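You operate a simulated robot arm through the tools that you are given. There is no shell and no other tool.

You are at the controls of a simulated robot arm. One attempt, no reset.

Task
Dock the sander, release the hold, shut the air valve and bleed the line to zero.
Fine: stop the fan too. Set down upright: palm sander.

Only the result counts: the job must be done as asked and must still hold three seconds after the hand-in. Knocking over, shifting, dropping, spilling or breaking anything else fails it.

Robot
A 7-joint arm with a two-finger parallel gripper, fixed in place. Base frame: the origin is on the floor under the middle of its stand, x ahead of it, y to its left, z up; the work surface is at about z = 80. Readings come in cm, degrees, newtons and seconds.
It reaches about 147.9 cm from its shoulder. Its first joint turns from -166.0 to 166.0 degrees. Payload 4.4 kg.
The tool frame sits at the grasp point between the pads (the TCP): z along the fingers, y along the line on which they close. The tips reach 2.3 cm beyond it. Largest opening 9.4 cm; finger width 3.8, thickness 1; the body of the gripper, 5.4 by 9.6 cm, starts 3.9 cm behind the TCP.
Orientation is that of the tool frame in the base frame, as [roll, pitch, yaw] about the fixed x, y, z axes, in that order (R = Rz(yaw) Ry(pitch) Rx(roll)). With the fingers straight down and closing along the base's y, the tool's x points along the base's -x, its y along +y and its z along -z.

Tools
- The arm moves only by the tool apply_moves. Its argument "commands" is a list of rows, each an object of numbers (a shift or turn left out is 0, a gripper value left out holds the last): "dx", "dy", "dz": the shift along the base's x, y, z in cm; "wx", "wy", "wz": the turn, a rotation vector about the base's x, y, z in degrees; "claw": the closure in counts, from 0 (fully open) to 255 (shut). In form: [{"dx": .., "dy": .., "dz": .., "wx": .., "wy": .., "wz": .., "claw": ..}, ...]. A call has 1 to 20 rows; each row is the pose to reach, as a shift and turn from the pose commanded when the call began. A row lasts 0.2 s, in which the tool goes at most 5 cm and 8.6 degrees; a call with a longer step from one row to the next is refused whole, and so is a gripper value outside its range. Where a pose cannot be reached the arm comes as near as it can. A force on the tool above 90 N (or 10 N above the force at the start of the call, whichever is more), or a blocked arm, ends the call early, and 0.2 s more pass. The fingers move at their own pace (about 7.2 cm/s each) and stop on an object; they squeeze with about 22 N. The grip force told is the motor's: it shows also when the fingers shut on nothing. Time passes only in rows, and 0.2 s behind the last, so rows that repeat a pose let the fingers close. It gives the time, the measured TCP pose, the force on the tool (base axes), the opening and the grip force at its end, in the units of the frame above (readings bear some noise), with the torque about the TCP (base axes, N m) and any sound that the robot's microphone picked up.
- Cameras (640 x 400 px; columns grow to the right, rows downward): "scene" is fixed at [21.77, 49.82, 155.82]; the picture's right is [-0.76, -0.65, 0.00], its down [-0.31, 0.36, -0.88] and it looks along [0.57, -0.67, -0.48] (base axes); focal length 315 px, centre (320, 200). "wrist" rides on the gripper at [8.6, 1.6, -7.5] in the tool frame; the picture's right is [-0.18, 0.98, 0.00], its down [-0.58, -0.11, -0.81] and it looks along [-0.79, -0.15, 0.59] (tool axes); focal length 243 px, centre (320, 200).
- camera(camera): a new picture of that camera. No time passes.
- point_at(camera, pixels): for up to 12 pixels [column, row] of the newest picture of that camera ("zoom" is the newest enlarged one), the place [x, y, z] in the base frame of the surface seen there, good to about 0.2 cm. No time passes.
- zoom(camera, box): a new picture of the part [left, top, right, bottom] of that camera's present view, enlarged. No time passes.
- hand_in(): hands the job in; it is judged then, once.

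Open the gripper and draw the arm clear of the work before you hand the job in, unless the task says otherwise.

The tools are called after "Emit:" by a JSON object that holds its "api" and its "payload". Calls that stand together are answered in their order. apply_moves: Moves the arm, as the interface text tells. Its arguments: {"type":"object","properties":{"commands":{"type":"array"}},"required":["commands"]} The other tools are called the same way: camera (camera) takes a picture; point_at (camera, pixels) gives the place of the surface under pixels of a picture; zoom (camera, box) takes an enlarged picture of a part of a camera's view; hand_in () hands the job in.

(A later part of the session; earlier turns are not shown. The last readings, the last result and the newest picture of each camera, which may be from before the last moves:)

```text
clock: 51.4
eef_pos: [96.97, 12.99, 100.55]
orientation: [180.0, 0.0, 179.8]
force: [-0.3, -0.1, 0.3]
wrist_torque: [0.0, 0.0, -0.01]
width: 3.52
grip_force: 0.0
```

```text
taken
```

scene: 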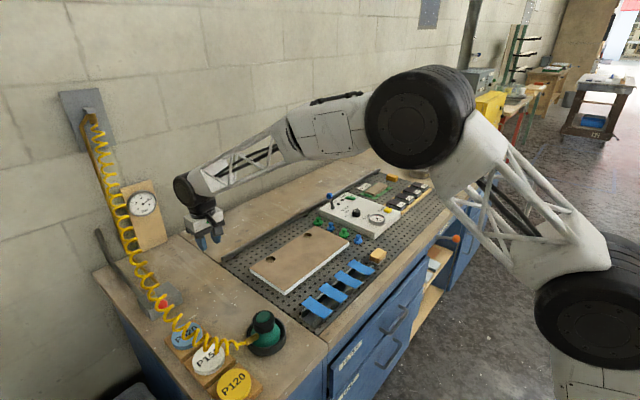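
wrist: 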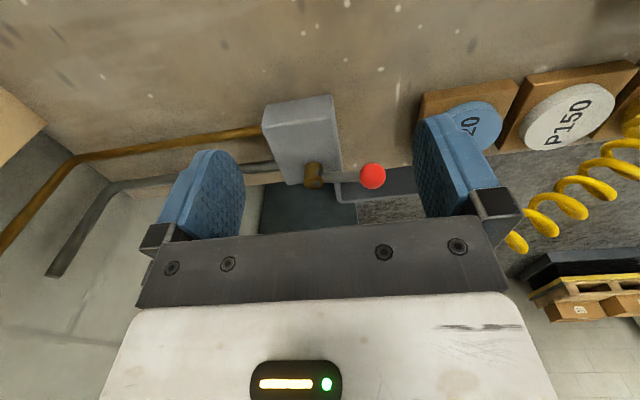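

The hand is back at yaw 180 with a 3.5 cm opening. Now I tilt it about the x axis so the fingers point toward +y and down.

Emit:
{"api": "apply_moves", "payload": {"commands": [{"wx": 8, "claw": 160}, {"wx": 16, "claw": 160}, {"wx": 24, "claw": 160}, {"wx": 32, "claw": 160}, {"wx": 40, "claw": 160}, {"wx": 48, "claw": 160}, {"wx": 55, "claw": 160}, {"wx": 55, "claw": 160}]}}

Emit:
{"api": "camera", "payload": {"camera": "scene"}}

Emit:
{"api": "camera", "payload": {"camera": "wrist"}}

```text
clock: 53.2
eef_pos: [96.9, 12.94, 100.67]
orientation: [124.9, 0.0, -179.9]
force: [-1.0, 0.3, 0.2]
wrist_torque: [-0.02, -0.01, 0.0]
width: 3.52
grip_force: 0.1
```

```text
taken
```

scene: 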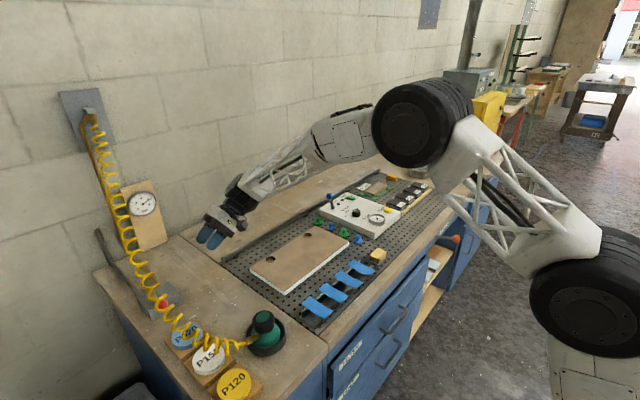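

```text
taken
```

wrist: 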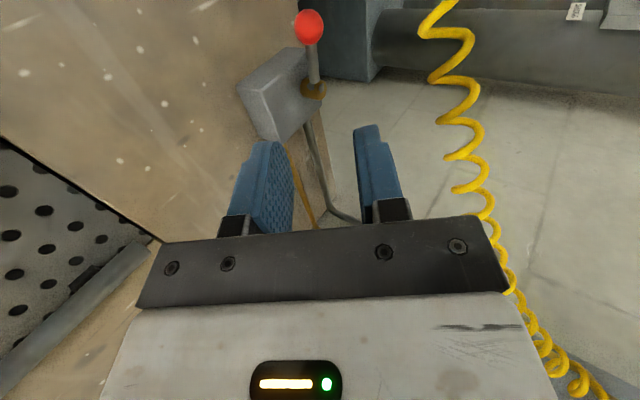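

The hand is tilted 55° and lines up with the ball along its pointing axis. I advance two thirds of the way toward the ball and check.

Emit:
{"api": "apply_moves", "payload": {"commands": [{"dx": 0.1, "dy": 2.7, "dz": -2.1, "claw": 160}, {"dx": 0.15, "dy": 5.4, "dz": -4.2, "claw": 160}, {"dx": 0.2, "dy": 8.1, "dz": -6.3, "claw": 160}, {"dx": 0.3, "dy": 10.8, "dz": -8.4, "claw": 160}, {"dx": 0.3, "dy": 10.8, "dz": -8.4, "claw": 160}]}}

Emit:
{"api": "camera", "payload": {"camera": "wrist"}}

Emit:
{"api": "zoom", "payload": {"camera": "scene", "box": [100, 200, 280, 330]}}

```text
clock: 54.4
eef_pos: [97.13, 23.78, 92.03]
orientation: [125.0, -0.1, -180.0]
force: [-0.6, 0.0, -0.4]
wrist_torque: [0.01, 0.02, 0.03]
width: 3.5
grip_force: 0.0
```

```text
taken
```

wrist: 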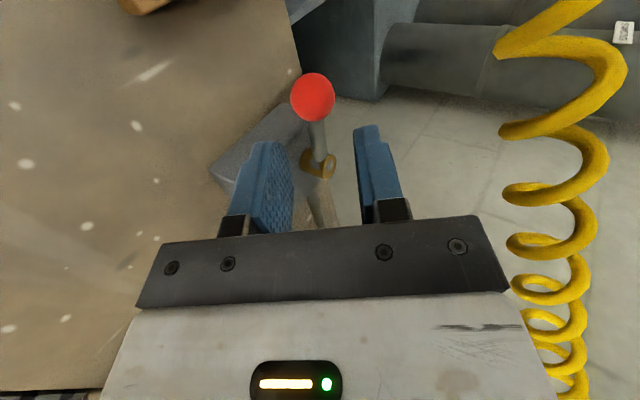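

```text
3.08 times, centred on (190, 265) of scene
```

zoom: 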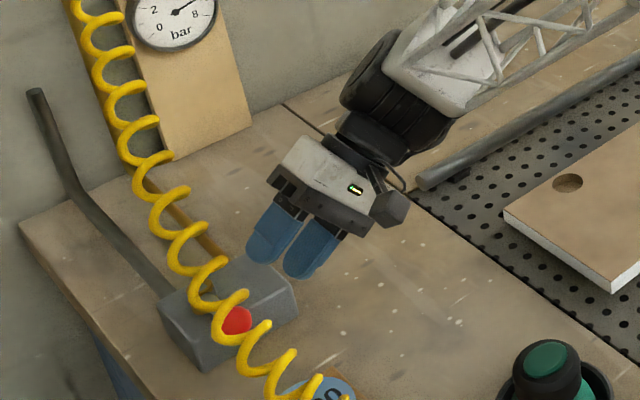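

The ball (wrist (313,97)) lies in the gap between the fingers. I advance the rest so the fingers straddle it, watching the force.

Emit:
{"api": "apply_moves", "payload": {"commands": [{"dx": 0.05, "dy": 1.8, "dz": -1.4, "claw": 160}, {"dx": 0.1, "dy": 3.6, "dz": -2.8, "claw": 160}, {"dx": 0.1, "dy": 5.3, "dz": -4.2, "claw": 160}, {"dx": 0.1, "dy": 5.3, "dz": -4.2, "claw": 160}]}}

Emit:
{"api": "camera", "payload": {"camera": "wrist"}}

Emit:
{"api": "zoom", "payload": {"camera": "scene", "box": [120, 240, 240, 330]}}

```text
clock: 55.4
eef_pos: [97.33, 29.02, 87.94]
orientation: [125.1, 0.0, 180.0]
force: [0.3, -0.2, -0.3]
wrist_torque: [0.01, -0.02, 0.01]
width: 3.52
grip_force: 0.1
```

```text
taken
```

wrist: 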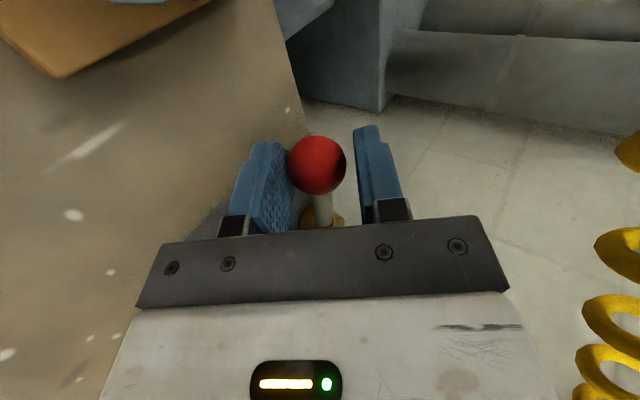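

```text
4.44 times, centred on (180, 285) of scene
```

zoom: 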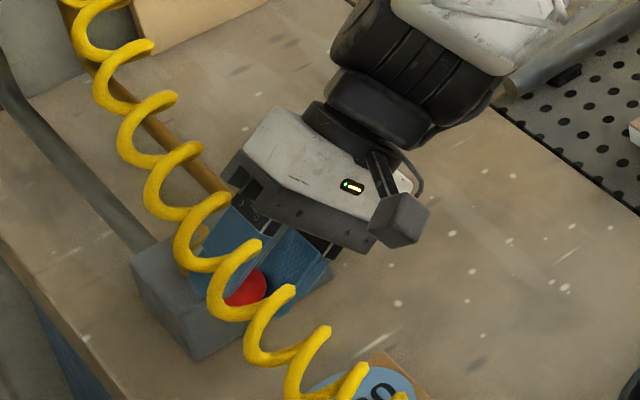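

The fingers straddle the ball without contact. I test the direction gently: push toward +y (clockwise) by small steps.

Emit:
{"api": "apply_moves", "payload": {"commands": [{"dy": 0.3, "claw": 160}, {"dy": 0.6, "claw": 160}, {"dy": 0.9, "claw": 160}, {"dy": 1.2, "claw": 160}]}}

Emit:
{"api": "camera", "payload": {"camera": "wrist"}}

```text
clock: 56.4
eef_pos: [97.37, 30.09, 87.85]
orientation: [125.1, -0.1, 180.0]
force: [-2.2, -15.3, -11.3]
wrist_torque: [-0.16, 0.07, -0.05]
width: 4.35
grip_force: 9.5
```

```text
taken
```

wrist: 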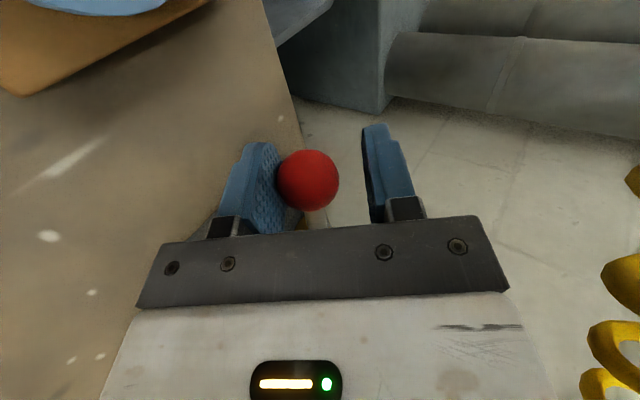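

The force is 15 N and the lower finger yields. I measure whether the ball moved.

Emit:
{"api": "point_at", "payload": {"camera": "wrist", "pixels": [[308, 180], [300, 165], [320, 165], [308, 155], [320, 190]]}}

Emit:
{"api": "zoom", "payload": {"camera": "scene", "box": [120, 240, 240, 330]}}

```text
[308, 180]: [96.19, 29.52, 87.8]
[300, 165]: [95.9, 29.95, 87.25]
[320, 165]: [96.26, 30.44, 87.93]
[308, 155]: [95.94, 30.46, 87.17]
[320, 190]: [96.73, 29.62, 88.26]
```

```text
4.44 times, centred on (180, 285) of scene
```

zoom: 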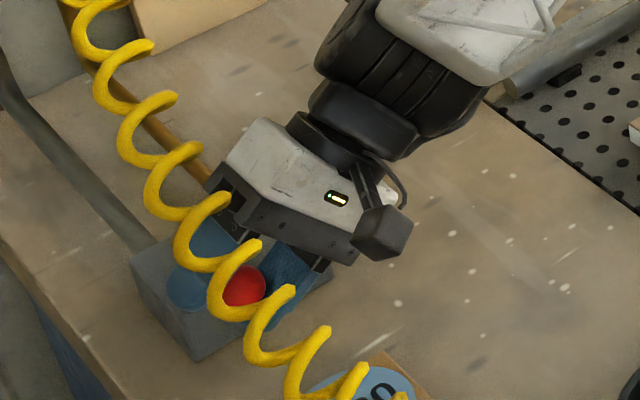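

The ball stayed put, so +y seems to be against a stop. I release and try the other way with the upper finger, toward -y, just as gently.

Emit:
{"api": "apply_moves", "payload": {"commands": [{"dy": -0.6, "claw": 160}, {"dy": -1.2, "claw": 160}, {"dy": -1.8, "claw": 160}, {"dy": -2.3, "claw": 160}, {"dy": -2.7, "claw": 160}, {"dy": -3.0, "claw": 160}]}}

Emit:
{"api": "camera", "payload": {"camera": "wrist"}}

Emit:
{"api": "point_at", "payload": {"camera": "wrist", "pixels": [[320, 165]]}}

```text
clock: 57.8
eef_pos: [97.34, 27.19, 87.85]
orientation: [125.0, 0.0, -180.0]
force: [0.0, 0.4, 2.1]
wrist_torque: [0.06, -0.03, 0.04]
width: 3.63
grip_force: 0.8
```

```text
taken
```

wrist: 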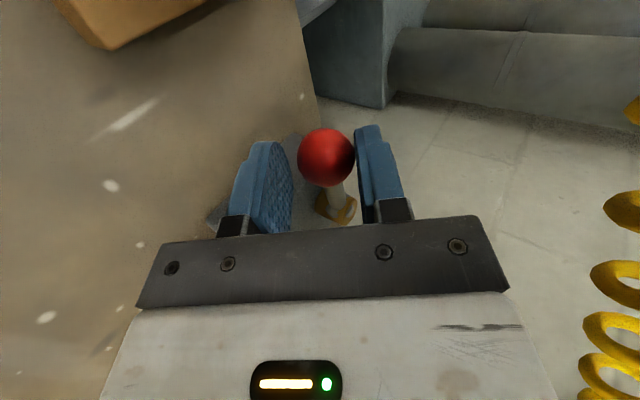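

```text
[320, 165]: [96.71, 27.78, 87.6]
```

The ball moves easily toward -y, so shutting is counter-clockwise seen from above (about 90° until the lever is crosswise). I back out along the tool axis to re-tilt for better clearance over the valve block.

Emit:
{"api": "apply_moves", "payload": {"commands": [{"dy": 0.2, "dz": 0.3, "claw": 150}, {"dy": -2.0, "dz": 2.0, "claw": 150}, {"dy": -5.0, "dz": 4.0, "claw": 130}, {"dy": -8.0, "dz": 6.0, "claw": 130}, {"dy": -8.0, "dz": 6.0, "wx": -8, "claw": 130}, {"dy": -8.0, "dz": 6.0, "wx": -15, "claw": 130}, {"dy": -8.0, "dz": 6.0, "wx": -20, "claw": 130}, {"dy": -8.0, "dz": 6.0, "wx": -20, "claw": 130}]}}

Emit:
{"api": "camera", "payload": {"camera": "wrist"}}

Emit:
{"api": "zoom", "payload": {"camera": "scene", "box": [120, 240, 240, 330]}}

```text
clock: 59.6
eef_pos: [97.28, 19.17, 94.04]
orientation: [145.1, 0.0, -179.9]
force: [0.2, 0.3, 0.1]
wrist_torque: [0.01, 0.02, 0.0]
width: 4.62
grip_force: 0.0
```

```text
taken
```

wrist: 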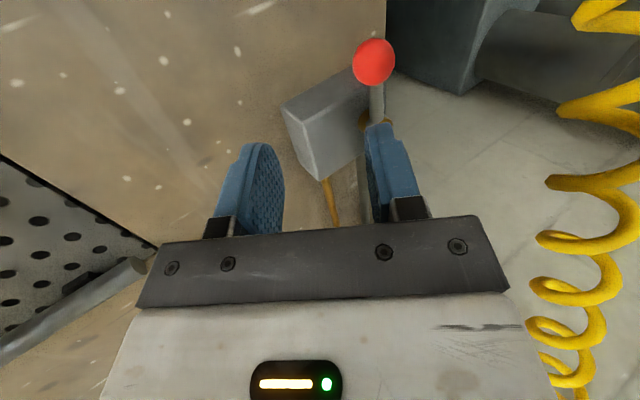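

```text
4.44 times, centred on (180, 285) of scene
```

zoom: 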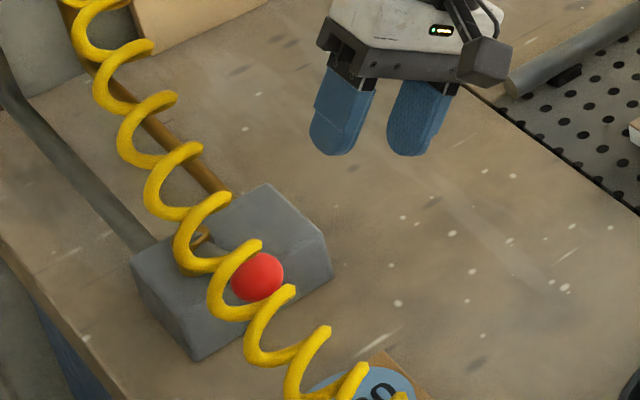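

The lever stayed turned a little. I measure the ball and spindle again from here.

Emit:
{"api": "zoom", "payload": {"camera": "wrist", "box": [330, 20, 430, 130]}}

Emit:
{"api": "point_at", "payload": {"camera": "wrist", "pixels": [[374, 62], [358, 62], [390, 62], [374, 45], [374, 78], [376, 95], [377, 108], [366, 118]]}}

Emit:
{"api": "point_at", "payload": {"camera": "scene", "pixels": [[166, 301], [168, 303], [163, 300]]}}

```text
3.64 times, centred on (380, 75) of wrist
```

zoom: 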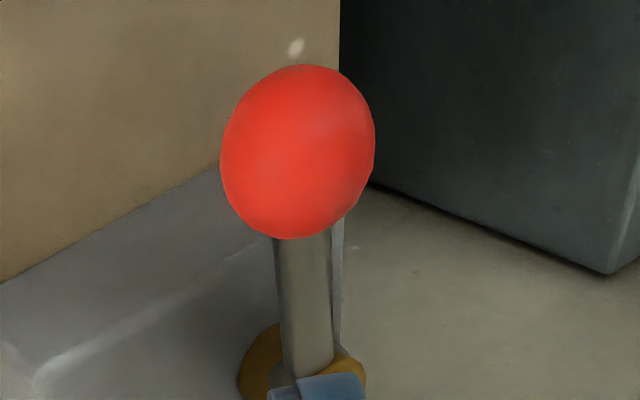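

```text
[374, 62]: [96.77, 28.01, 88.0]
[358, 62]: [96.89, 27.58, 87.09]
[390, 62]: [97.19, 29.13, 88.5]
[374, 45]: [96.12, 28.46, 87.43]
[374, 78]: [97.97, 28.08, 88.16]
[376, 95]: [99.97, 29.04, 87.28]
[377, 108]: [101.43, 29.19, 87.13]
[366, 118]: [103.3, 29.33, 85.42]
```

```text
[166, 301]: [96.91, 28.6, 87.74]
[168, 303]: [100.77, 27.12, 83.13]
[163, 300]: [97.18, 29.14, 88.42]
```

The ball is now at ≈ (97.3, 28.8, 87.2), radius ≈ 1.35. With the 35° tilt I move in line with it and advance so the fingers straddle it again.

Emit:
{"api": "apply_moves", "payload": {"commands": [{"dx": 0.1, "dy": 4.3, "dz": 0.8, "claw": 140}, {"dx": 0.1, "dy": 5.7, "dz": -1.2, "claw": 150}, {"dx": 0.1, "dy": 7.0, "dz": -3.0, "claw": 155}, {"dx": 0.1, "dy": 8.2, "dz": -4.75, "claw": 155}, {"dx": 0.1, "dy": 8.2, "dz": -4.75, "claw": 155}]}}

Emit:
{"api": "camera", "payload": {"camera": "wrist"}}

```text
clock: 60.8
eef_pos: [97.35, 27.48, 89.2]
orientation: [145.0, 0.0, -179.9]
force: [0.3, 0.4, -0.5]
wrist_torque: [0.01, 0.01, 0.03]
width: 3.69
grip_force: 0.1
```

```text
taken
```

wrist: 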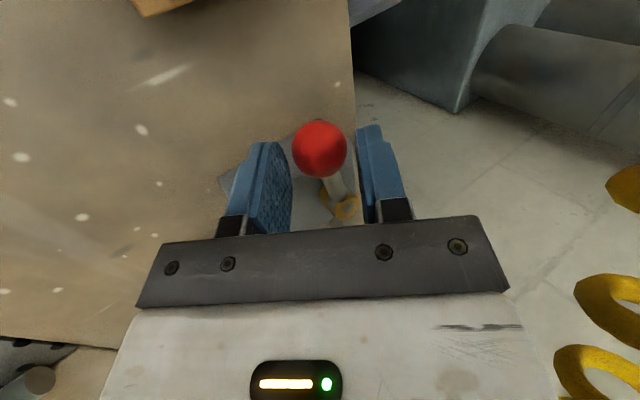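

The ball is centred in the gap at wrist (320,149). I advance the last centimetre and start pulling toward -y in small steps.

Emit:
{"api": "apply_moves", "payload": {"commands": [{"dy": 0.6, "dz": -0.95, "claw": 155}, {"dy": 0.0, "dz": -0.95, "claw": 155}, {"dy": -0.5, "dz": -0.95, "claw": 155}, {"dx": 0.1, "dy": -1.0, "dz": -0.95, "claw": 155}, {"dx": 0.2, "dy": -1.5, "dz": -0.95, "claw": 155}, {"dx": 0.3, "dy": -2.0, "dz": -0.95, "claw": 155}]}}

Emit:
{"api": "camera", "payload": {"camera": "wrist"}}

```text
clock: 62.2
eef_pos: [97.7, 25.38, 88.25]
orientation: [145.0, 0.1, 180.0]
force: [-0.5, -0.2, 0.9]
wrist_torque: [0.02, -0.07, -0.02]
width: 3.73
grip_force: 0.7
```

```text
taken
```

wrist: 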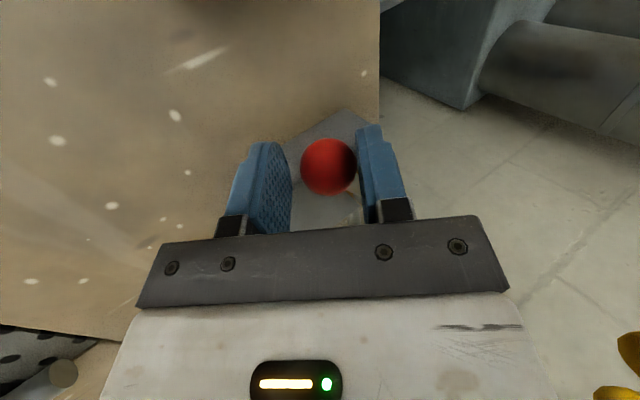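

The lever follows easily. I keep pulling, adding x so as to follow the arc.

Emit:
{"api": "apply_moves", "payload": {"commands": [{"dx": 0.15, "dy": -0.4, "dz": 0.1, "claw": 155}, {"dx": 0.3, "dy": -0.8, "dz": 0.2, "claw": 155}, {"dx": 0.5, "dy": -1.2, "dz": 0.3, "claw": 155}, {"dx": 0.7, "dy": -1.6, "dz": 0.3, "claw": 155}, {"dx": 0.9, "dy": -2.0, "dz": 0.3, "claw": 155}]}}

Emit:
{"api": "camera", "payload": {"camera": "wrist"}}

Emit:
{"api": "point_at", "payload": {"camera": "wrist", "pixels": [[330, 168], [310, 165]]}}

```text
clock: 63.4
eef_pos: [98.56, 23.56, 88.42]
orientation: [144.9, 0.0, -180.0]
force: [0.8, 2.2, 0.8]
wrist_torque: [0.09, -0.02, -0.02]
width: 3.8
grip_force: 1.0
```

```text
taken
```

wrist: 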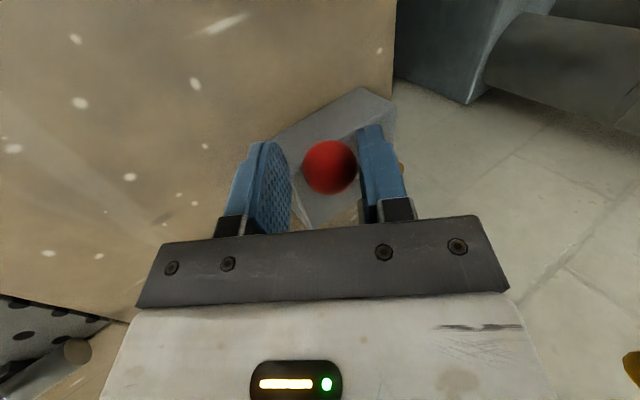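

```text
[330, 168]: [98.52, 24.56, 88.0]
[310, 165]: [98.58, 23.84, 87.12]
```

The ball has come round to about 45° (≈ (99.5, 25.0, 87.2)). For the rest I back out, close the fingers, and set them at the ball's -x side to push toward +x.

Emit:
{"api": "apply_moves", "payload": {"commands": [{"dy": 0.3, "dz": 0.25, "claw": 150}, {"dy": -1.5, "dz": 3.0, "claw": 150}, {"dx": -0.8, "dy": -3.0, "dz": 5.5, "claw": 150}, {"dx": -3.1, "dy": -2.6, "dz": 5.5, "claw": 255}, {"dx": -3.1, "dy": -2.6, "dz": 5.5, "claw": 255}, {"dx": -3.1, "dy": -2.6, "dz": 5.5, "claw": 255}]}}

Emit:
{"api": "camera", "payload": {"camera": "wrist"}}

Emit:
{"api": "zoom", "payload": {"camera": "scene", "box": [120, 240, 240, 330]}}

```text
clock: 64.8
eef_pos: [95.53, 20.4, 93.92]
orientation: [145.0, 0.0, -179.9]
force: [0.2, 0.7, 0.0]
wrist_torque: [-0.01, -0.01, 0.01]
width: 0.01
grip_force: 22.6
```

```text
taken
```

wrist: 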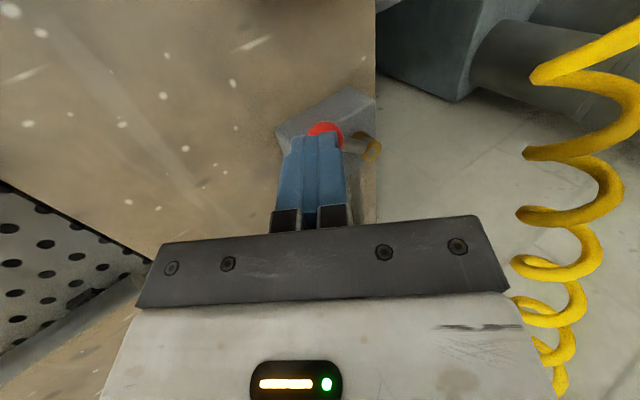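

```text
4.44 times, centred on (180, 285) of scene
```

zoom: 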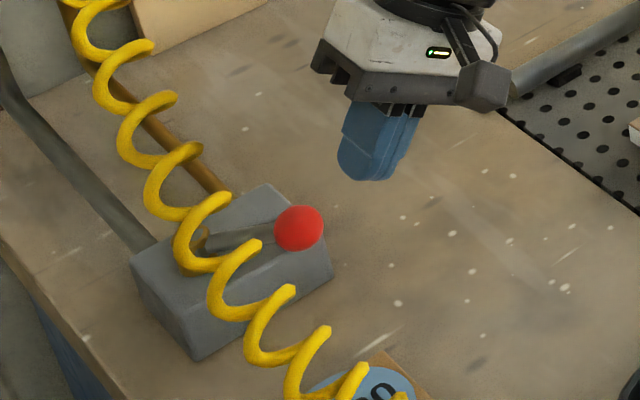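

The lever stands about halfway; I measure the ball from the scene view before re-approaching.

Emit:
{"api": "point_at", "payload": {"camera": "zoom", "pixels": [[300, 228], [285, 230], [315, 225], [240, 235], [215, 245]]}}

```text
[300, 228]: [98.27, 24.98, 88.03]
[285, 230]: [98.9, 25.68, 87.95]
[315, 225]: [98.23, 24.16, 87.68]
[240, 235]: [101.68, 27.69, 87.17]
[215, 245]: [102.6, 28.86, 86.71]
```

The ball centre is ≈ (99.25, 24.7, 87.2). I lower the closed fingers beside it on the -x side, then begin pushing toward +x.

Emit:
{"api": "apply_moves", "payload": {"commands": [{"dy": 1.6, "dz": -3.0, "claw": 255}, {"dy": 2.8, "dz": -5.2, "claw": 255}, {"dy": 3.36, "dz": -6.1, "claw": 255}, {"dx": 0.5, "dy": 3.3, "dz": -6.1, "claw": 255}, {"dx": 1.0, "dy": 3.0, "dz": -6.1, "claw": 255}, {"dx": 1.5, "dy": 2.7, "dz": -6.1, "claw": 255}]}}

Emit:
{"api": "camera", "payload": {"camera": "wrist"}}

Emit:
{"api": "zoom", "payload": {"camera": "scene", "box": [120, 240, 240, 330]}}

```text
clock: 66.2
eef_pos: [97.2, 23.55, 87.85]
orientation: [145.0, 0.0, 180.0]
force: [-1.6, -0.5, -0.4]
wrist_torque: [0.01, 0.01, -0.01]
width: 0.0
grip_force: 22.0
```

```text
taken
```

wrist: 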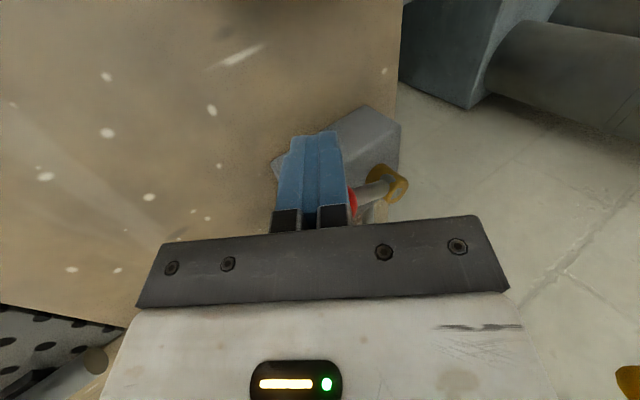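

```text
4.44 times, centred on (180, 285) of scene
```

zoom: 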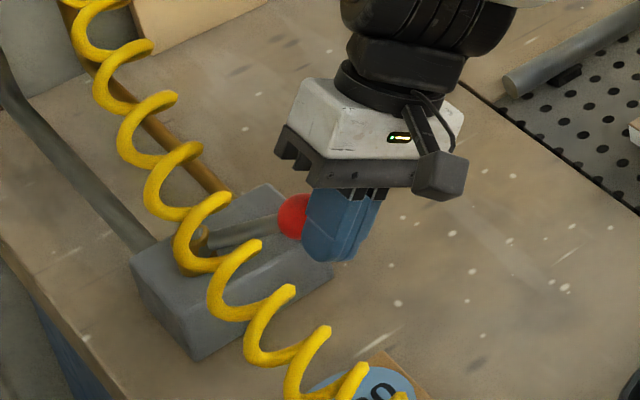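

The push works with small force. I continue +x along the arc.

Emit:
{"api": "apply_moves", "payload": {"commands": [{"dx": 0.5, "dy": -0.2, "claw": 255}, {"dx": 1.0, "dy": -0.4, "claw": 255}, {"dx": 1.5, "dy": -0.6, "claw": 255}, {"dx": 2.0, "dy": -0.8, "claw": 255}, {"dx": 2.5, "dy": -0.9, "claw": 255}, {"dx": 3.0, "dy": -1.0, "claw": 255}]}}

Emit:
{"api": "zoom", "payload": {"camera": "scene", "box": [120, 240, 240, 330]}}

```text
clock: 67.6
eef_pos: [100.1, 22.52, 88.06]
orientation: [145.0, 0.1, 180.0]
force: [0.5, 0.3, -0.7]
wrist_torque: [-0.01, 0.02, 0.0]
width: 0.0
grip_force: 21.9
```

```text
4.44 times, centred on (180, 285) of scene
```

zoom: 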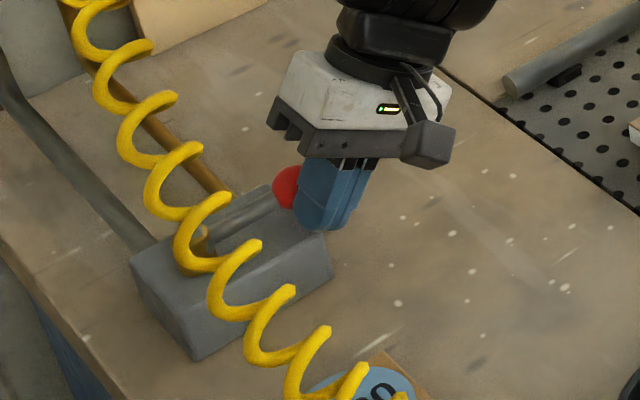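

The lever is near crosswise. I continue in 0.3 cm steps to feel for the stop.

Emit:
{"api": "apply_moves", "payload": {"commands": [{"dx": 0.3, "claw": 255}, {"dx": 0.6, "claw": 255}, {"dx": 0.9, "claw": 255}, {"dx": 1.1, "claw": 255}]}}

Emit:
{"api": "zoom", "payload": {"camera": "scene", "box": [100, 180, 240, 300]}}

```text
clock: 68.6
eef_pos: [101.18, 22.51, 87.89]
orientation: [145.2, -0.1, 180.0]
force: [-11.2, -2.7, 2.7]
wrist_torque: [0.05, 0.02, 0.01]
width: 0.0
grip_force: 21.8
```

```text
3.33 times, centred on (170, 240) of scene
```

zoom: 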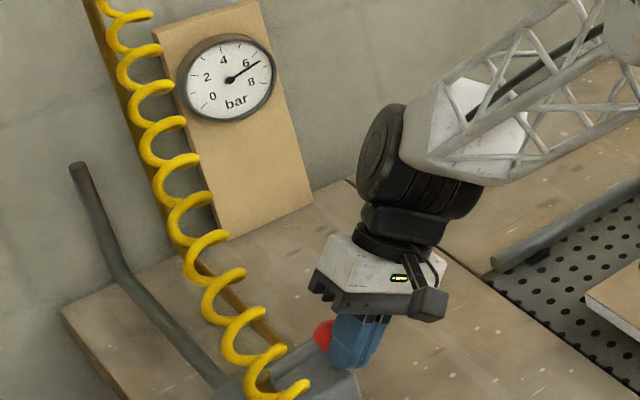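

An 11 N reaction at the crosswise position shows the valve is at its shut stop; the gauge still reads about 6.4 bar trapped in the line. I back off and check the lever.

Emit:
{"api": "apply_moves", "payload": {"commands": [{"dx": -0.6, "claw": 255}, {"dx": -1.2, "dy": -1.0, "dz": 1.5, "claw": 255}, {"dx": -1.8, "dy": -3.0, "dz": 5.0, "claw": 255}, {"dx": -2.2, "dy": -5.5, "dz": 9.0, "claw": 255}, {"dx": -3, "dy": -8, "dz": 12.0, "claw": 255}, {"dx": -4, "dy": -10, "dz": 15.0, "claw": 255}, {"dx": -4, "dy": -10, "dz": 15.0, "claw": 255}]}}

Emit:
{"api": "zoom", "payload": {"camera": "scene", "box": [120, 240, 240, 330]}}

Emit:
{"api": "zoom", "payload": {"camera": "scene", "box": [110, 170, 180, 230]}}

Emit:
{"api": "camera", "payload": {"camera": "wrist"}}

```text
clock: 70.2
eef_pos: [97.25, 12.52, 102.84]
orientation: [145.1, 0.0, 180.0]
force: [0.5, 1.5, -0.7]
wrist_torque: [-0.04, -0.03, -0.03]
width: 0.01
grip_force: 21.8
```

```text
4.44 times, centred on (180, 285) of scene
```

zoom: 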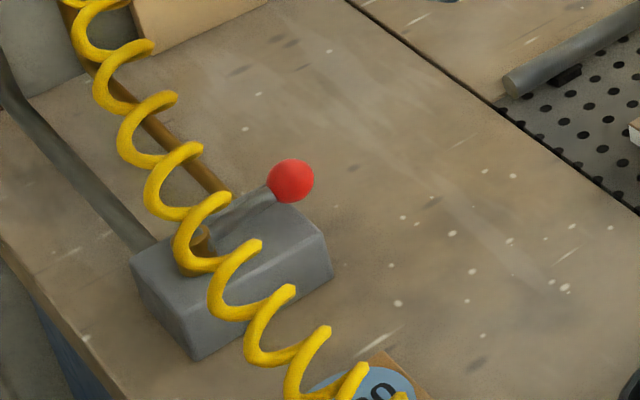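

```text
6.67 times, centred on (145, 200) of scene
```

zoom: 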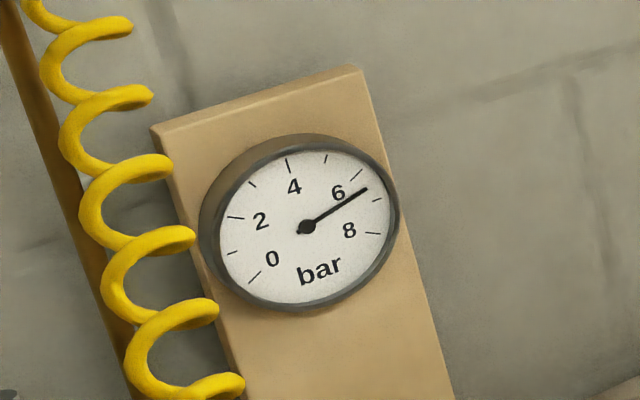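

```text
taken
```

wrist: 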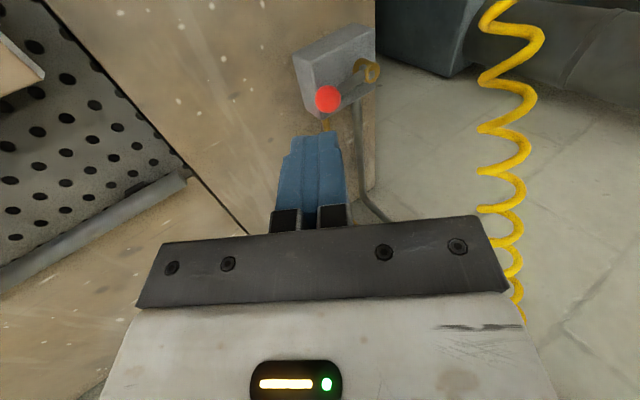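

The lever is crosswise (shut) and stays there; the gauge reads about 6.5 bar. Next I return the hand to vertical and move above the docked sander, and measure the cap.

Emit:
{"api": "apply_moves", "payload": {"commands": [{"dx": -2.5, "wx": -6, "claw": 255}, {"dx": -5, "wx": -12, "claw": 255}, {"dx": -7.5, "wx": -18, "claw": 255}, {"dx": -10, "wx": -24, "claw": 255}, {"dx": -12.5, "wx": -30, "claw": 255}, {"dx": -15, "wx": -35, "claw": 255}, {"dx": -18, "wx": -35, "claw": 255}, {"dx": -21, "dy": 1, "wx": -35, "claw": 255}, {"dx": -24, "dy": 1.8, "wx": -35, "claw": 255}, {"dx": -26.3, "dy": 2.4, "wx": -35, "claw": 255}, {"dx": -26.3, "dy": 2.4, "wx": -35, "claw": 255}]}}

Emit:
{"api": "camera", "payload": {"camera": "scene"}}

Emit:
{"api": "zoom", "payload": {"camera": "scene", "box": [225, 280, 315, 350]}}

Emit:
{"api": "camera", "payload": {"camera": "wrist"}}

```text
clock: 72.6
eef_pos: [70.82, 15.04, 103.0]
orientation: [-180.0, 0.0, 180.0]
force: [0.0, -0.1, 0.5]
wrist_torque: [0.0, 0.03, 0.01]
width: 0.0
grip_force: 22.4
```

```text
taken
```

scene: 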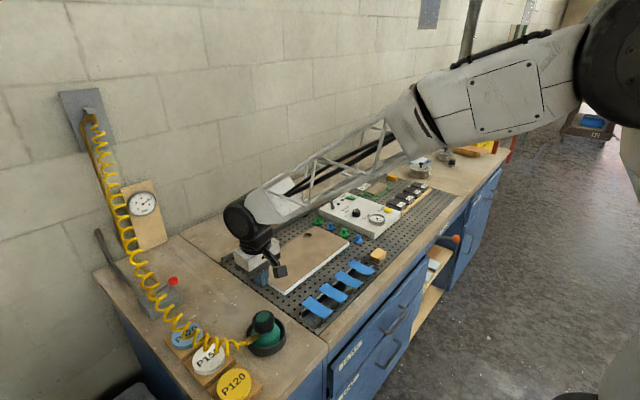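

```text
5.71 times, centred on (270, 315) of scene
```

zoom: 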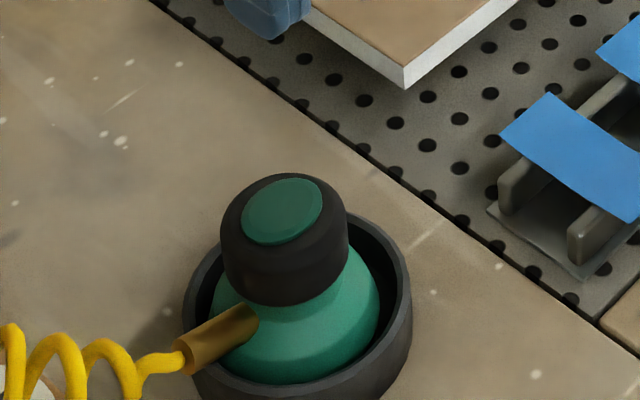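

```text
taken
```

wrist: 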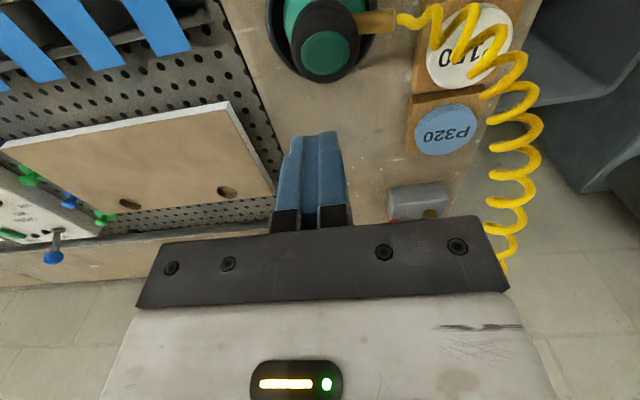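

The hand is vertical above the dock. I measure the cap top (zoom (283,210)) and the valve ball position.

Emit:
{"api": "point_at", "payload": {"camera": "zoom", "pixels": [[283, 210], [250, 222], [315, 195], [275, 238], [295, 182], [228, 215], [340, 205], [283, 225]]}}

Emit:
{"api": "point_at", "payload": {"camera": "wrist", "pixels": [[325, 52], [308, 52], [343, 50], [325, 38], [325, 68], [380, 20]]}}

Emit:
{"api": "point_at", "payload": {"camera": "scene", "pixels": [[173, 281], [165, 287]]}}

```text
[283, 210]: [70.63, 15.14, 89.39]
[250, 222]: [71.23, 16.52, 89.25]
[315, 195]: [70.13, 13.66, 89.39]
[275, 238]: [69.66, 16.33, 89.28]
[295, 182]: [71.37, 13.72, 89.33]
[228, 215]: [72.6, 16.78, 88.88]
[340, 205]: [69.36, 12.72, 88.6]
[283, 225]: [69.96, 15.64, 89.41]
```

```text
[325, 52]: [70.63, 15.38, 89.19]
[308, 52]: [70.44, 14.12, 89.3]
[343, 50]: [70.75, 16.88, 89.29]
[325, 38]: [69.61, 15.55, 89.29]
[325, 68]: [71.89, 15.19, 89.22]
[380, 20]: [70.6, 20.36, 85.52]
```

```text
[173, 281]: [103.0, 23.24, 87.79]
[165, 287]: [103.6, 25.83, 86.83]
```

The cap top is flat at z ≈ 89.3 (upright), centre (70.7, 15.2); the valve ball is at ≈ (104, 22.9). I descend with closed fingers to just above the button.

Emit:
{"api": "apply_moves", "payload": {"commands": [{"dx": -0.2, "dy": 0.3, "dz": -3, "claw": 255}, {"dx": -0.2, "dy": 0.3, "dz": -6.5, "claw": 255}, {"dx": -0.2, "dy": 0.3, "dz": -9.3, "claw": 255}, {"dx": -0.2, "dy": 0.3, "dz": -10.7, "claw": 255}, {"dx": -0.2, "dy": 0.3, "dz": -10.7, "claw": 255}]}}

Emit:
{"api": "zoom", "payload": {"camera": "scene", "box": [235, 290, 295, 340]}}

Emit:
{"api": "camera", "payload": {"camera": "wrist"}}

```text
clock: 73.8
eef_pos: [70.53, 15.09, 92.33]
orientation: [-180.0, 0.1, 179.9]
force: [0.5, -0.1, 0.0]
wrist_torque: [0.01, 0.0, -0.01]
width: 0.01
grip_force: 21.8
```

```text
8.00 times, centred on (265, 315) of scene
```

zoom: 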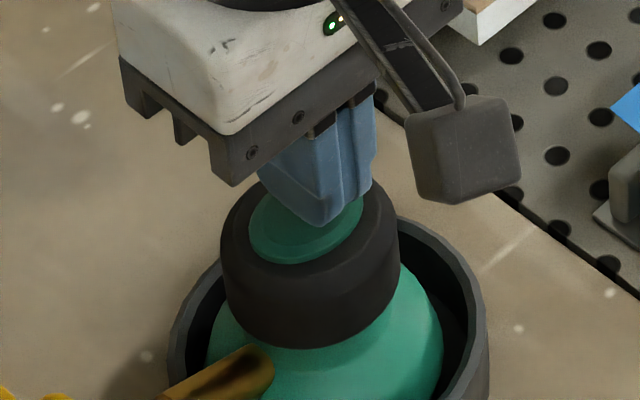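

```text
taken
```

wrist: 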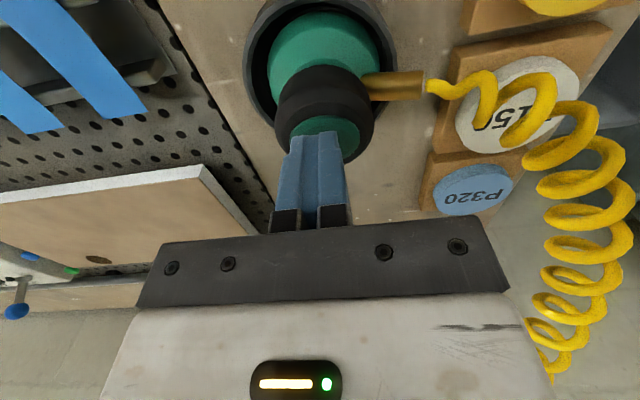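

The tips are right over the green disc. I press down gently in small steps.

Emit:
{"api": "apply_moves", "payload": {"commands": [{"dz": -0.5, "claw": 255}, {"dz": -0.7, "claw": 255}, {"dz": -0.85, "claw": 255}, {"dz": -0.95, "claw": 255}]}}

Emit:
{"api": "zoom", "payload": {"camera": "scene", "box": [110, 170, 180, 230]}}

Emit:
{"api": "zoom", "payload": {"camera": "scene", "box": [235, 290, 295, 340]}}

```text
clock: 74.8
eef_pos: [70.59, 15.1, 91.7]
orientation: [180.0, 0.1, -180.0]
force: [-40.7, -3.4, 67.2]
wrist_torque: [-0.12, 2.14, 0.04]
width: 0.01
grip_force: 22.9
```

```text
6.67 times, centred on (145, 200) of scene
```

zoom: 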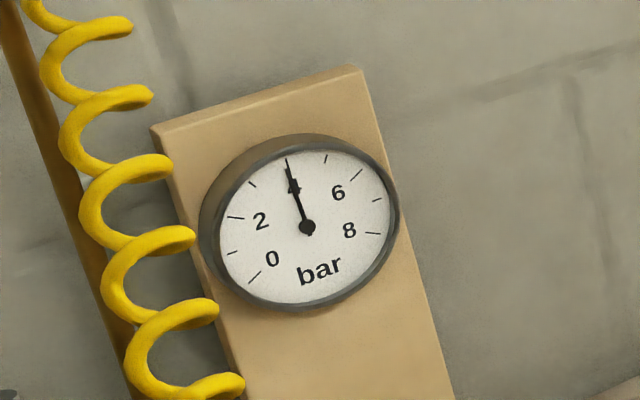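

```text
8.00 times, centred on (265, 315) of scene
```

zoom: 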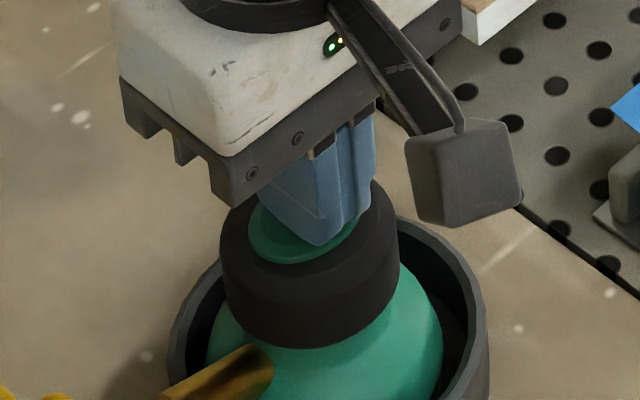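

The gauge is falling (now 4 bar), but the push is 67 N — more than needed. I ease off slightly and hold the press.

Emit:
{"api": "apply_moves", "payload": {"commands": [{"dz": 0.2, "claw": 255}, {"dz": 0.2, "claw": 255}, {"dz": 0.2, "claw": 255}]}}

Emit:
{"api": "zoom", "payload": {"camera": "scene", "box": [110, 170, 180, 230]}}

Emit:
{"api": "zoom", "payload": {"camera": "scene", "box": [235, 290, 295, 340]}}

```text
clock: 75.6
eef_pos: [70.7, 15.24, 91.62]
orientation: [180.0, 0.1, -180.0]
force: [-27.4, 12.4, 62.2]
wrist_torque: [0.28, 1.51, -0.09]
width: 0.0
grip_force: 21.8
```

```text
6.67 times, centred on (145, 200) of scene
```

zoom: 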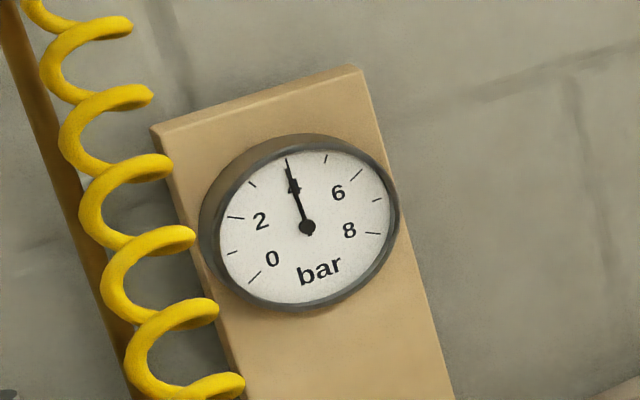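

```text
8.00 times, centred on (265, 315) of scene
```

zoom: 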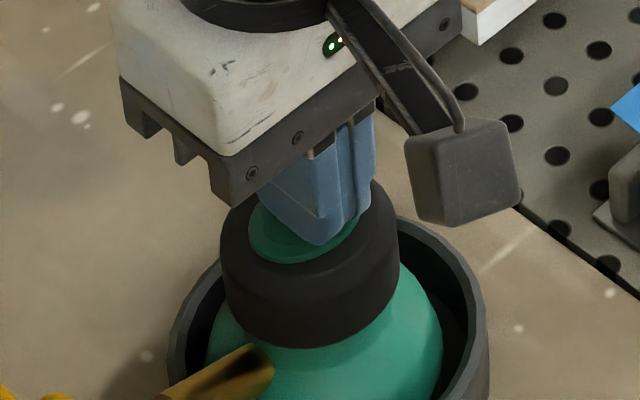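

The gauge stopped at 4 bar while held, so each press may release only a part. I lift off fully and look.

Emit:
{"api": "apply_moves", "payload": {"commands": [{"dz": 0.5, "claw": 255}, {"dz": 0.9, "claw": 255}, {"dz": 0.9, "claw": 255}]}}

Emit:
{"api": "zoom", "payload": {"camera": "scene", "box": [110, 170, 180, 230]}}

Emit:
{"api": "zoom", "payload": {"camera": "scene", "box": [235, 290, 295, 340]}}

```text
clock: 76.4
eef_pos: [70.68, 15.04, 92.22]
orientation: [-180.0, -0.1, 179.9]
force: [-0.1, -0.4, -0.4]
wrist_torque: [0.0, 0.02, 0.01]
width: 0.01
grip_force: 22.0
```

```text
6.67 times, centred on (145, 200) of scene
```

zoom: 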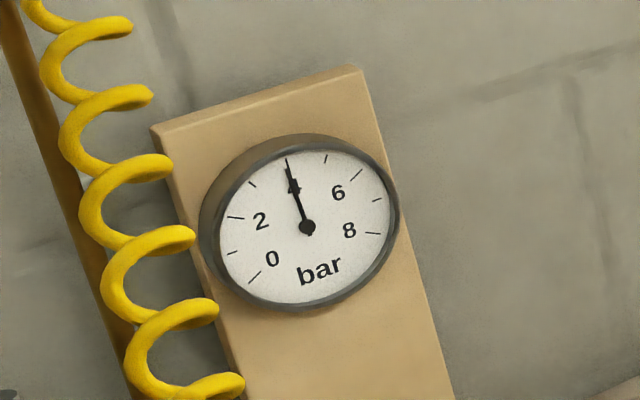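

```text
8.00 times, centred on (265, 315) of scene
```

zoom: 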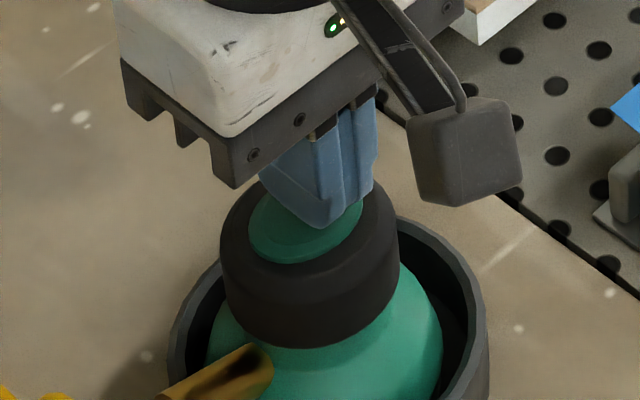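

It holds at 4 bar. I press again, more lightly.

Emit:
{"api": "apply_moves", "payload": {"commands": [{"dz": -0.4, "claw": 255}, {"dz": -0.6, "claw": 255}, {"dz": -0.7, "claw": 255}, {"dz": -0.7, "claw": 255}]}}

Emit:
{"api": "zoom", "payload": {"camera": "scene", "box": [110, 170, 180, 230]}}

```text
clock: 77.4
eef_pos: [70.59, 15.08, 91.8]
orientation: [180.0, 0.0, -179.9]
force: [-0.7, 0.0, -0.6]
wrist_torque: [0.01, 0.01, 0.0]
width: 0.0
grip_force: 22.0
```

```text
6.67 times, centred on (145, 200) of scene
```

zoom: 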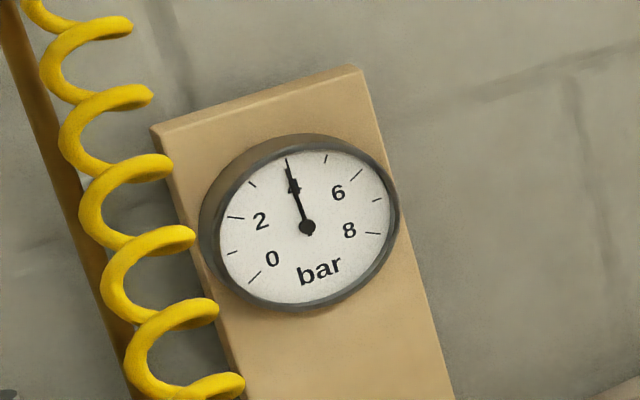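

No contact yet at z = 91.8. I step down a little more.

Emit:
{"api": "apply_moves", "payload": {"commands": [{"dz": -0.08, "claw": 255}, {"dz": -0.15, "claw": 255}, {"dz": -0.15, "claw": 255}]}}

Emit:
{"api": "zoom", "payload": {"camera": "scene", "box": [110, 170, 180, 230]}}

```text
clock: 78.2
eef_pos: [70.69, 15.19, 91.56]
orientation: [179.9, 0.1, 180.0]
force: [-7.8, -3.2, 13.3]
wrist_torque: [-0.13, 0.4, 0.05]
width: 0.0
grip_force: 22.0
```

```text
6.67 times, centred on (145, 200) of scene
```

zoom: 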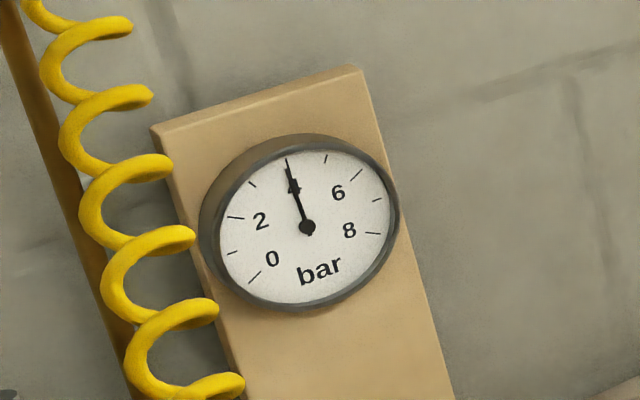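

At 13 N nothing changes. I press slightly more.

Emit:
{"api": "apply_moves", "payload": {"commands": [{"dz": -0.06, "claw": 255}, {"dz": -0.1, "claw": 255}, {"dz": -0.1, "claw": 255}]}}

Emit:
{"api": "zoom", "payload": {"camera": "scene", "box": [110, 170, 180, 230]}}

```text
clock: 79.0
eef_pos: [70.72, 15.14, 91.54]
orientation: [180.0, 0.1, 180.0]
force: [-27.8, -0.4, 49.4]
wrist_torque: [0.0, 1.54, -0.04]
width: 0.0
grip_force: 21.7
```

```text
6.67 times, centred on (145, 200) of scene
```

zoom: 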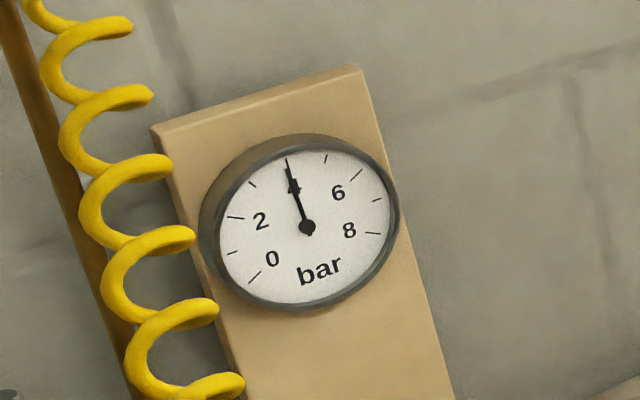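

At 49 N the gauge is unchanged; the torque shows I'm pressing only on the -x edge of the disc (contact 1.8 cm off the tool axis). I lift off, check the cap and gauge, and plan a centred press.

Emit:
{"api": "apply_moves", "payload": {"commands": [{"dz": 0.4, "claw": 255}, {"dz": 1.5, "claw": 255}, {"dz": 4.0, "claw": 255}, {"dz": 6.0, "claw": 255}, {"dz": 6.0, "claw": 255}]}}

Emit:
{"api": "zoom", "payload": {"camera": "scene", "box": [110, 170, 180, 230]}}

Emit:
{"api": "zoom", "payload": {"camera": "scene", "box": [235, 290, 295, 350]}}

Emit:
{"api": "zoom", "payload": {"camera": "wrist", "box": [240, 0, 440, 180]}}

```text
clock: 80.2
eef_pos: [70.46, 15.18, 97.4]
orientation: [-180.0, -0.1, -180.0]
force: [-0.9, -0.3, -0.3]
wrist_torque: [0.0, 0.0, 0.0]
width: 0.0
grip_force: 21.7
```

```text
6.67 times, centred on (145, 200) of scene
```

zoom: 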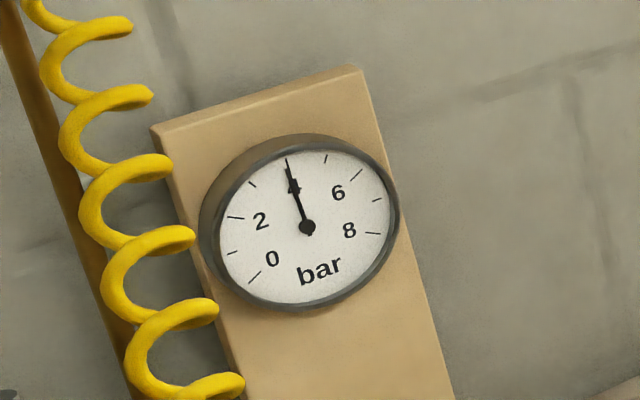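

```text
6.67 times, centred on (265, 320) of scene
```

zoom: 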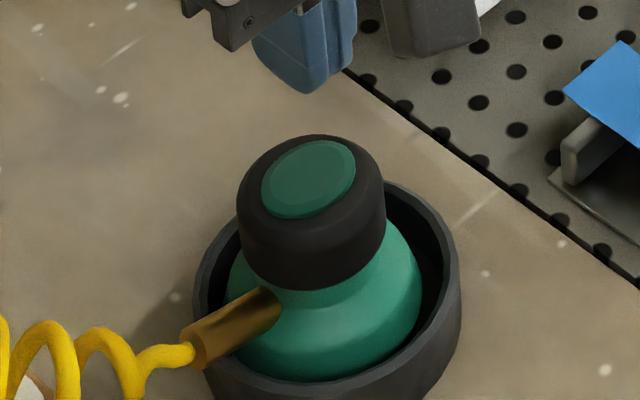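

```text
2.22 times, centred on (340, 90) of wrist
```

zoom: 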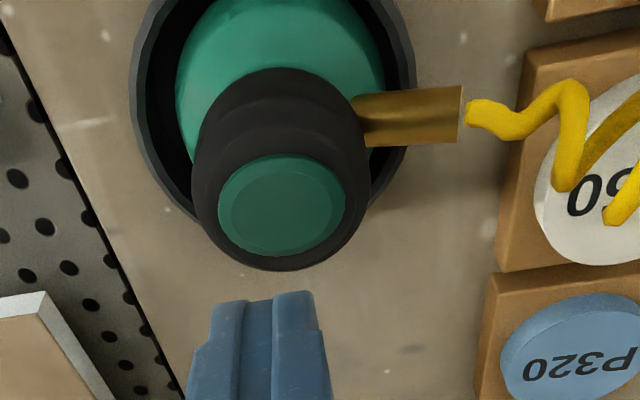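

The gauge shows exactly 4 bar, down 2.5 from 6.5, so a full press seems to release a portion. I shift the tips by +1.3 cm so their edge bears on the disc centre, and press again more firmly.

Emit:
{"api": "apply_moves", "payload": {"commands": [{"dx": 0.7, "dz": -2.5, "claw": 255}, {"dx": 1.3, "dz": -4.7, "claw": 255}, {"dx": 1.3, "dz": -5.5, "claw": 255}, {"dx": 1.3, "dz": -5.8, "claw": 255}, {"dx": 1.3, "dz": -6.0, "claw": 255}]}}

Emit:
{"api": "zoom", "payload": {"camera": "scene", "box": [110, 170, 180, 230]}}

Emit:
{"api": "zoom", "payload": {"camera": "scene", "box": [235, 290, 295, 350]}}

```text
clock: 81.4
eef_pos: [72.1, 15.22, 91.56]
orientation: [179.9, 0.1, 180.0]
force: [-14.7, -1.4, 26.2]
wrist_torque: [-0.07, 0.84, 0.09]
width: 0.0
grip_force: 22.4
```

```text
6.67 times, centred on (145, 200) of scene
```

zoom: 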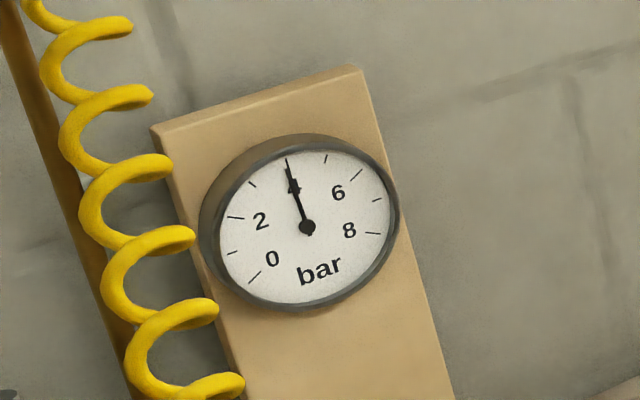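

```text
6.67 times, centred on (265, 320) of scene
```

zoom: 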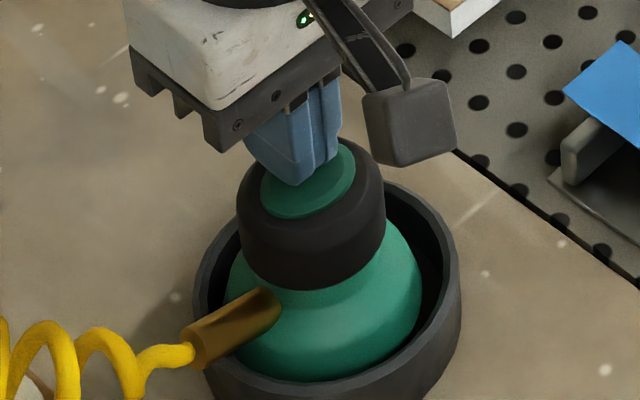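

Now the tip bears near the disc centre with 26 N. I press further in small steps.

Emit:
{"api": "apply_moves", "payload": {"commands": [{"dz": -0.1, "claw": 255}, {"dz": -0.2, "claw": 255}]}}

Emit:
{"api": "zoom", "payload": {"camera": "scene", "box": [110, 170, 180, 230]}}

Emit:
{"api": "zoom", "payload": {"camera": "scene", "box": [235, 290, 295, 350]}}

```text
clock: 82.0
eef_pos: [72.01, 15.22, 91.54]
orientation: [179.9, 0.4, -179.9]
force: [-16.6, -7.5, 71.5]
wrist_torque: [-0.17, 1.71, 0.1]
width: 0.0
grip_force: 21.8
```

```text
6.67 times, centred on (145, 200) of scene
```

zoom: 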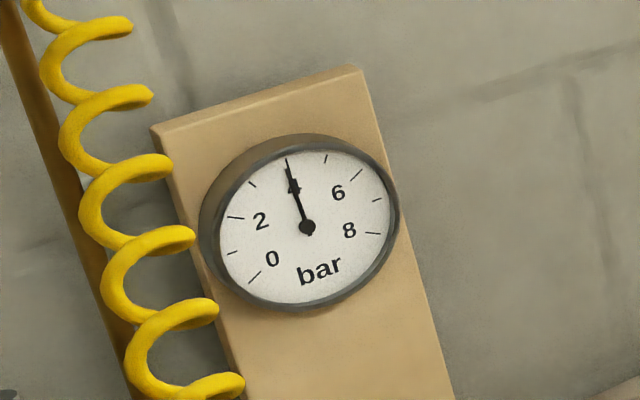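

```text
6.67 times, centred on (265, 320) of scene
```

zoom: 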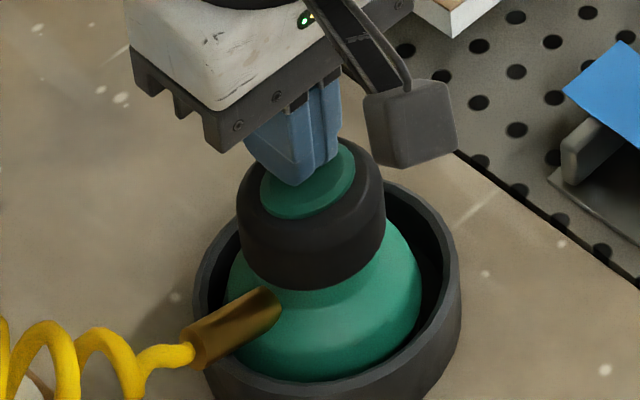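

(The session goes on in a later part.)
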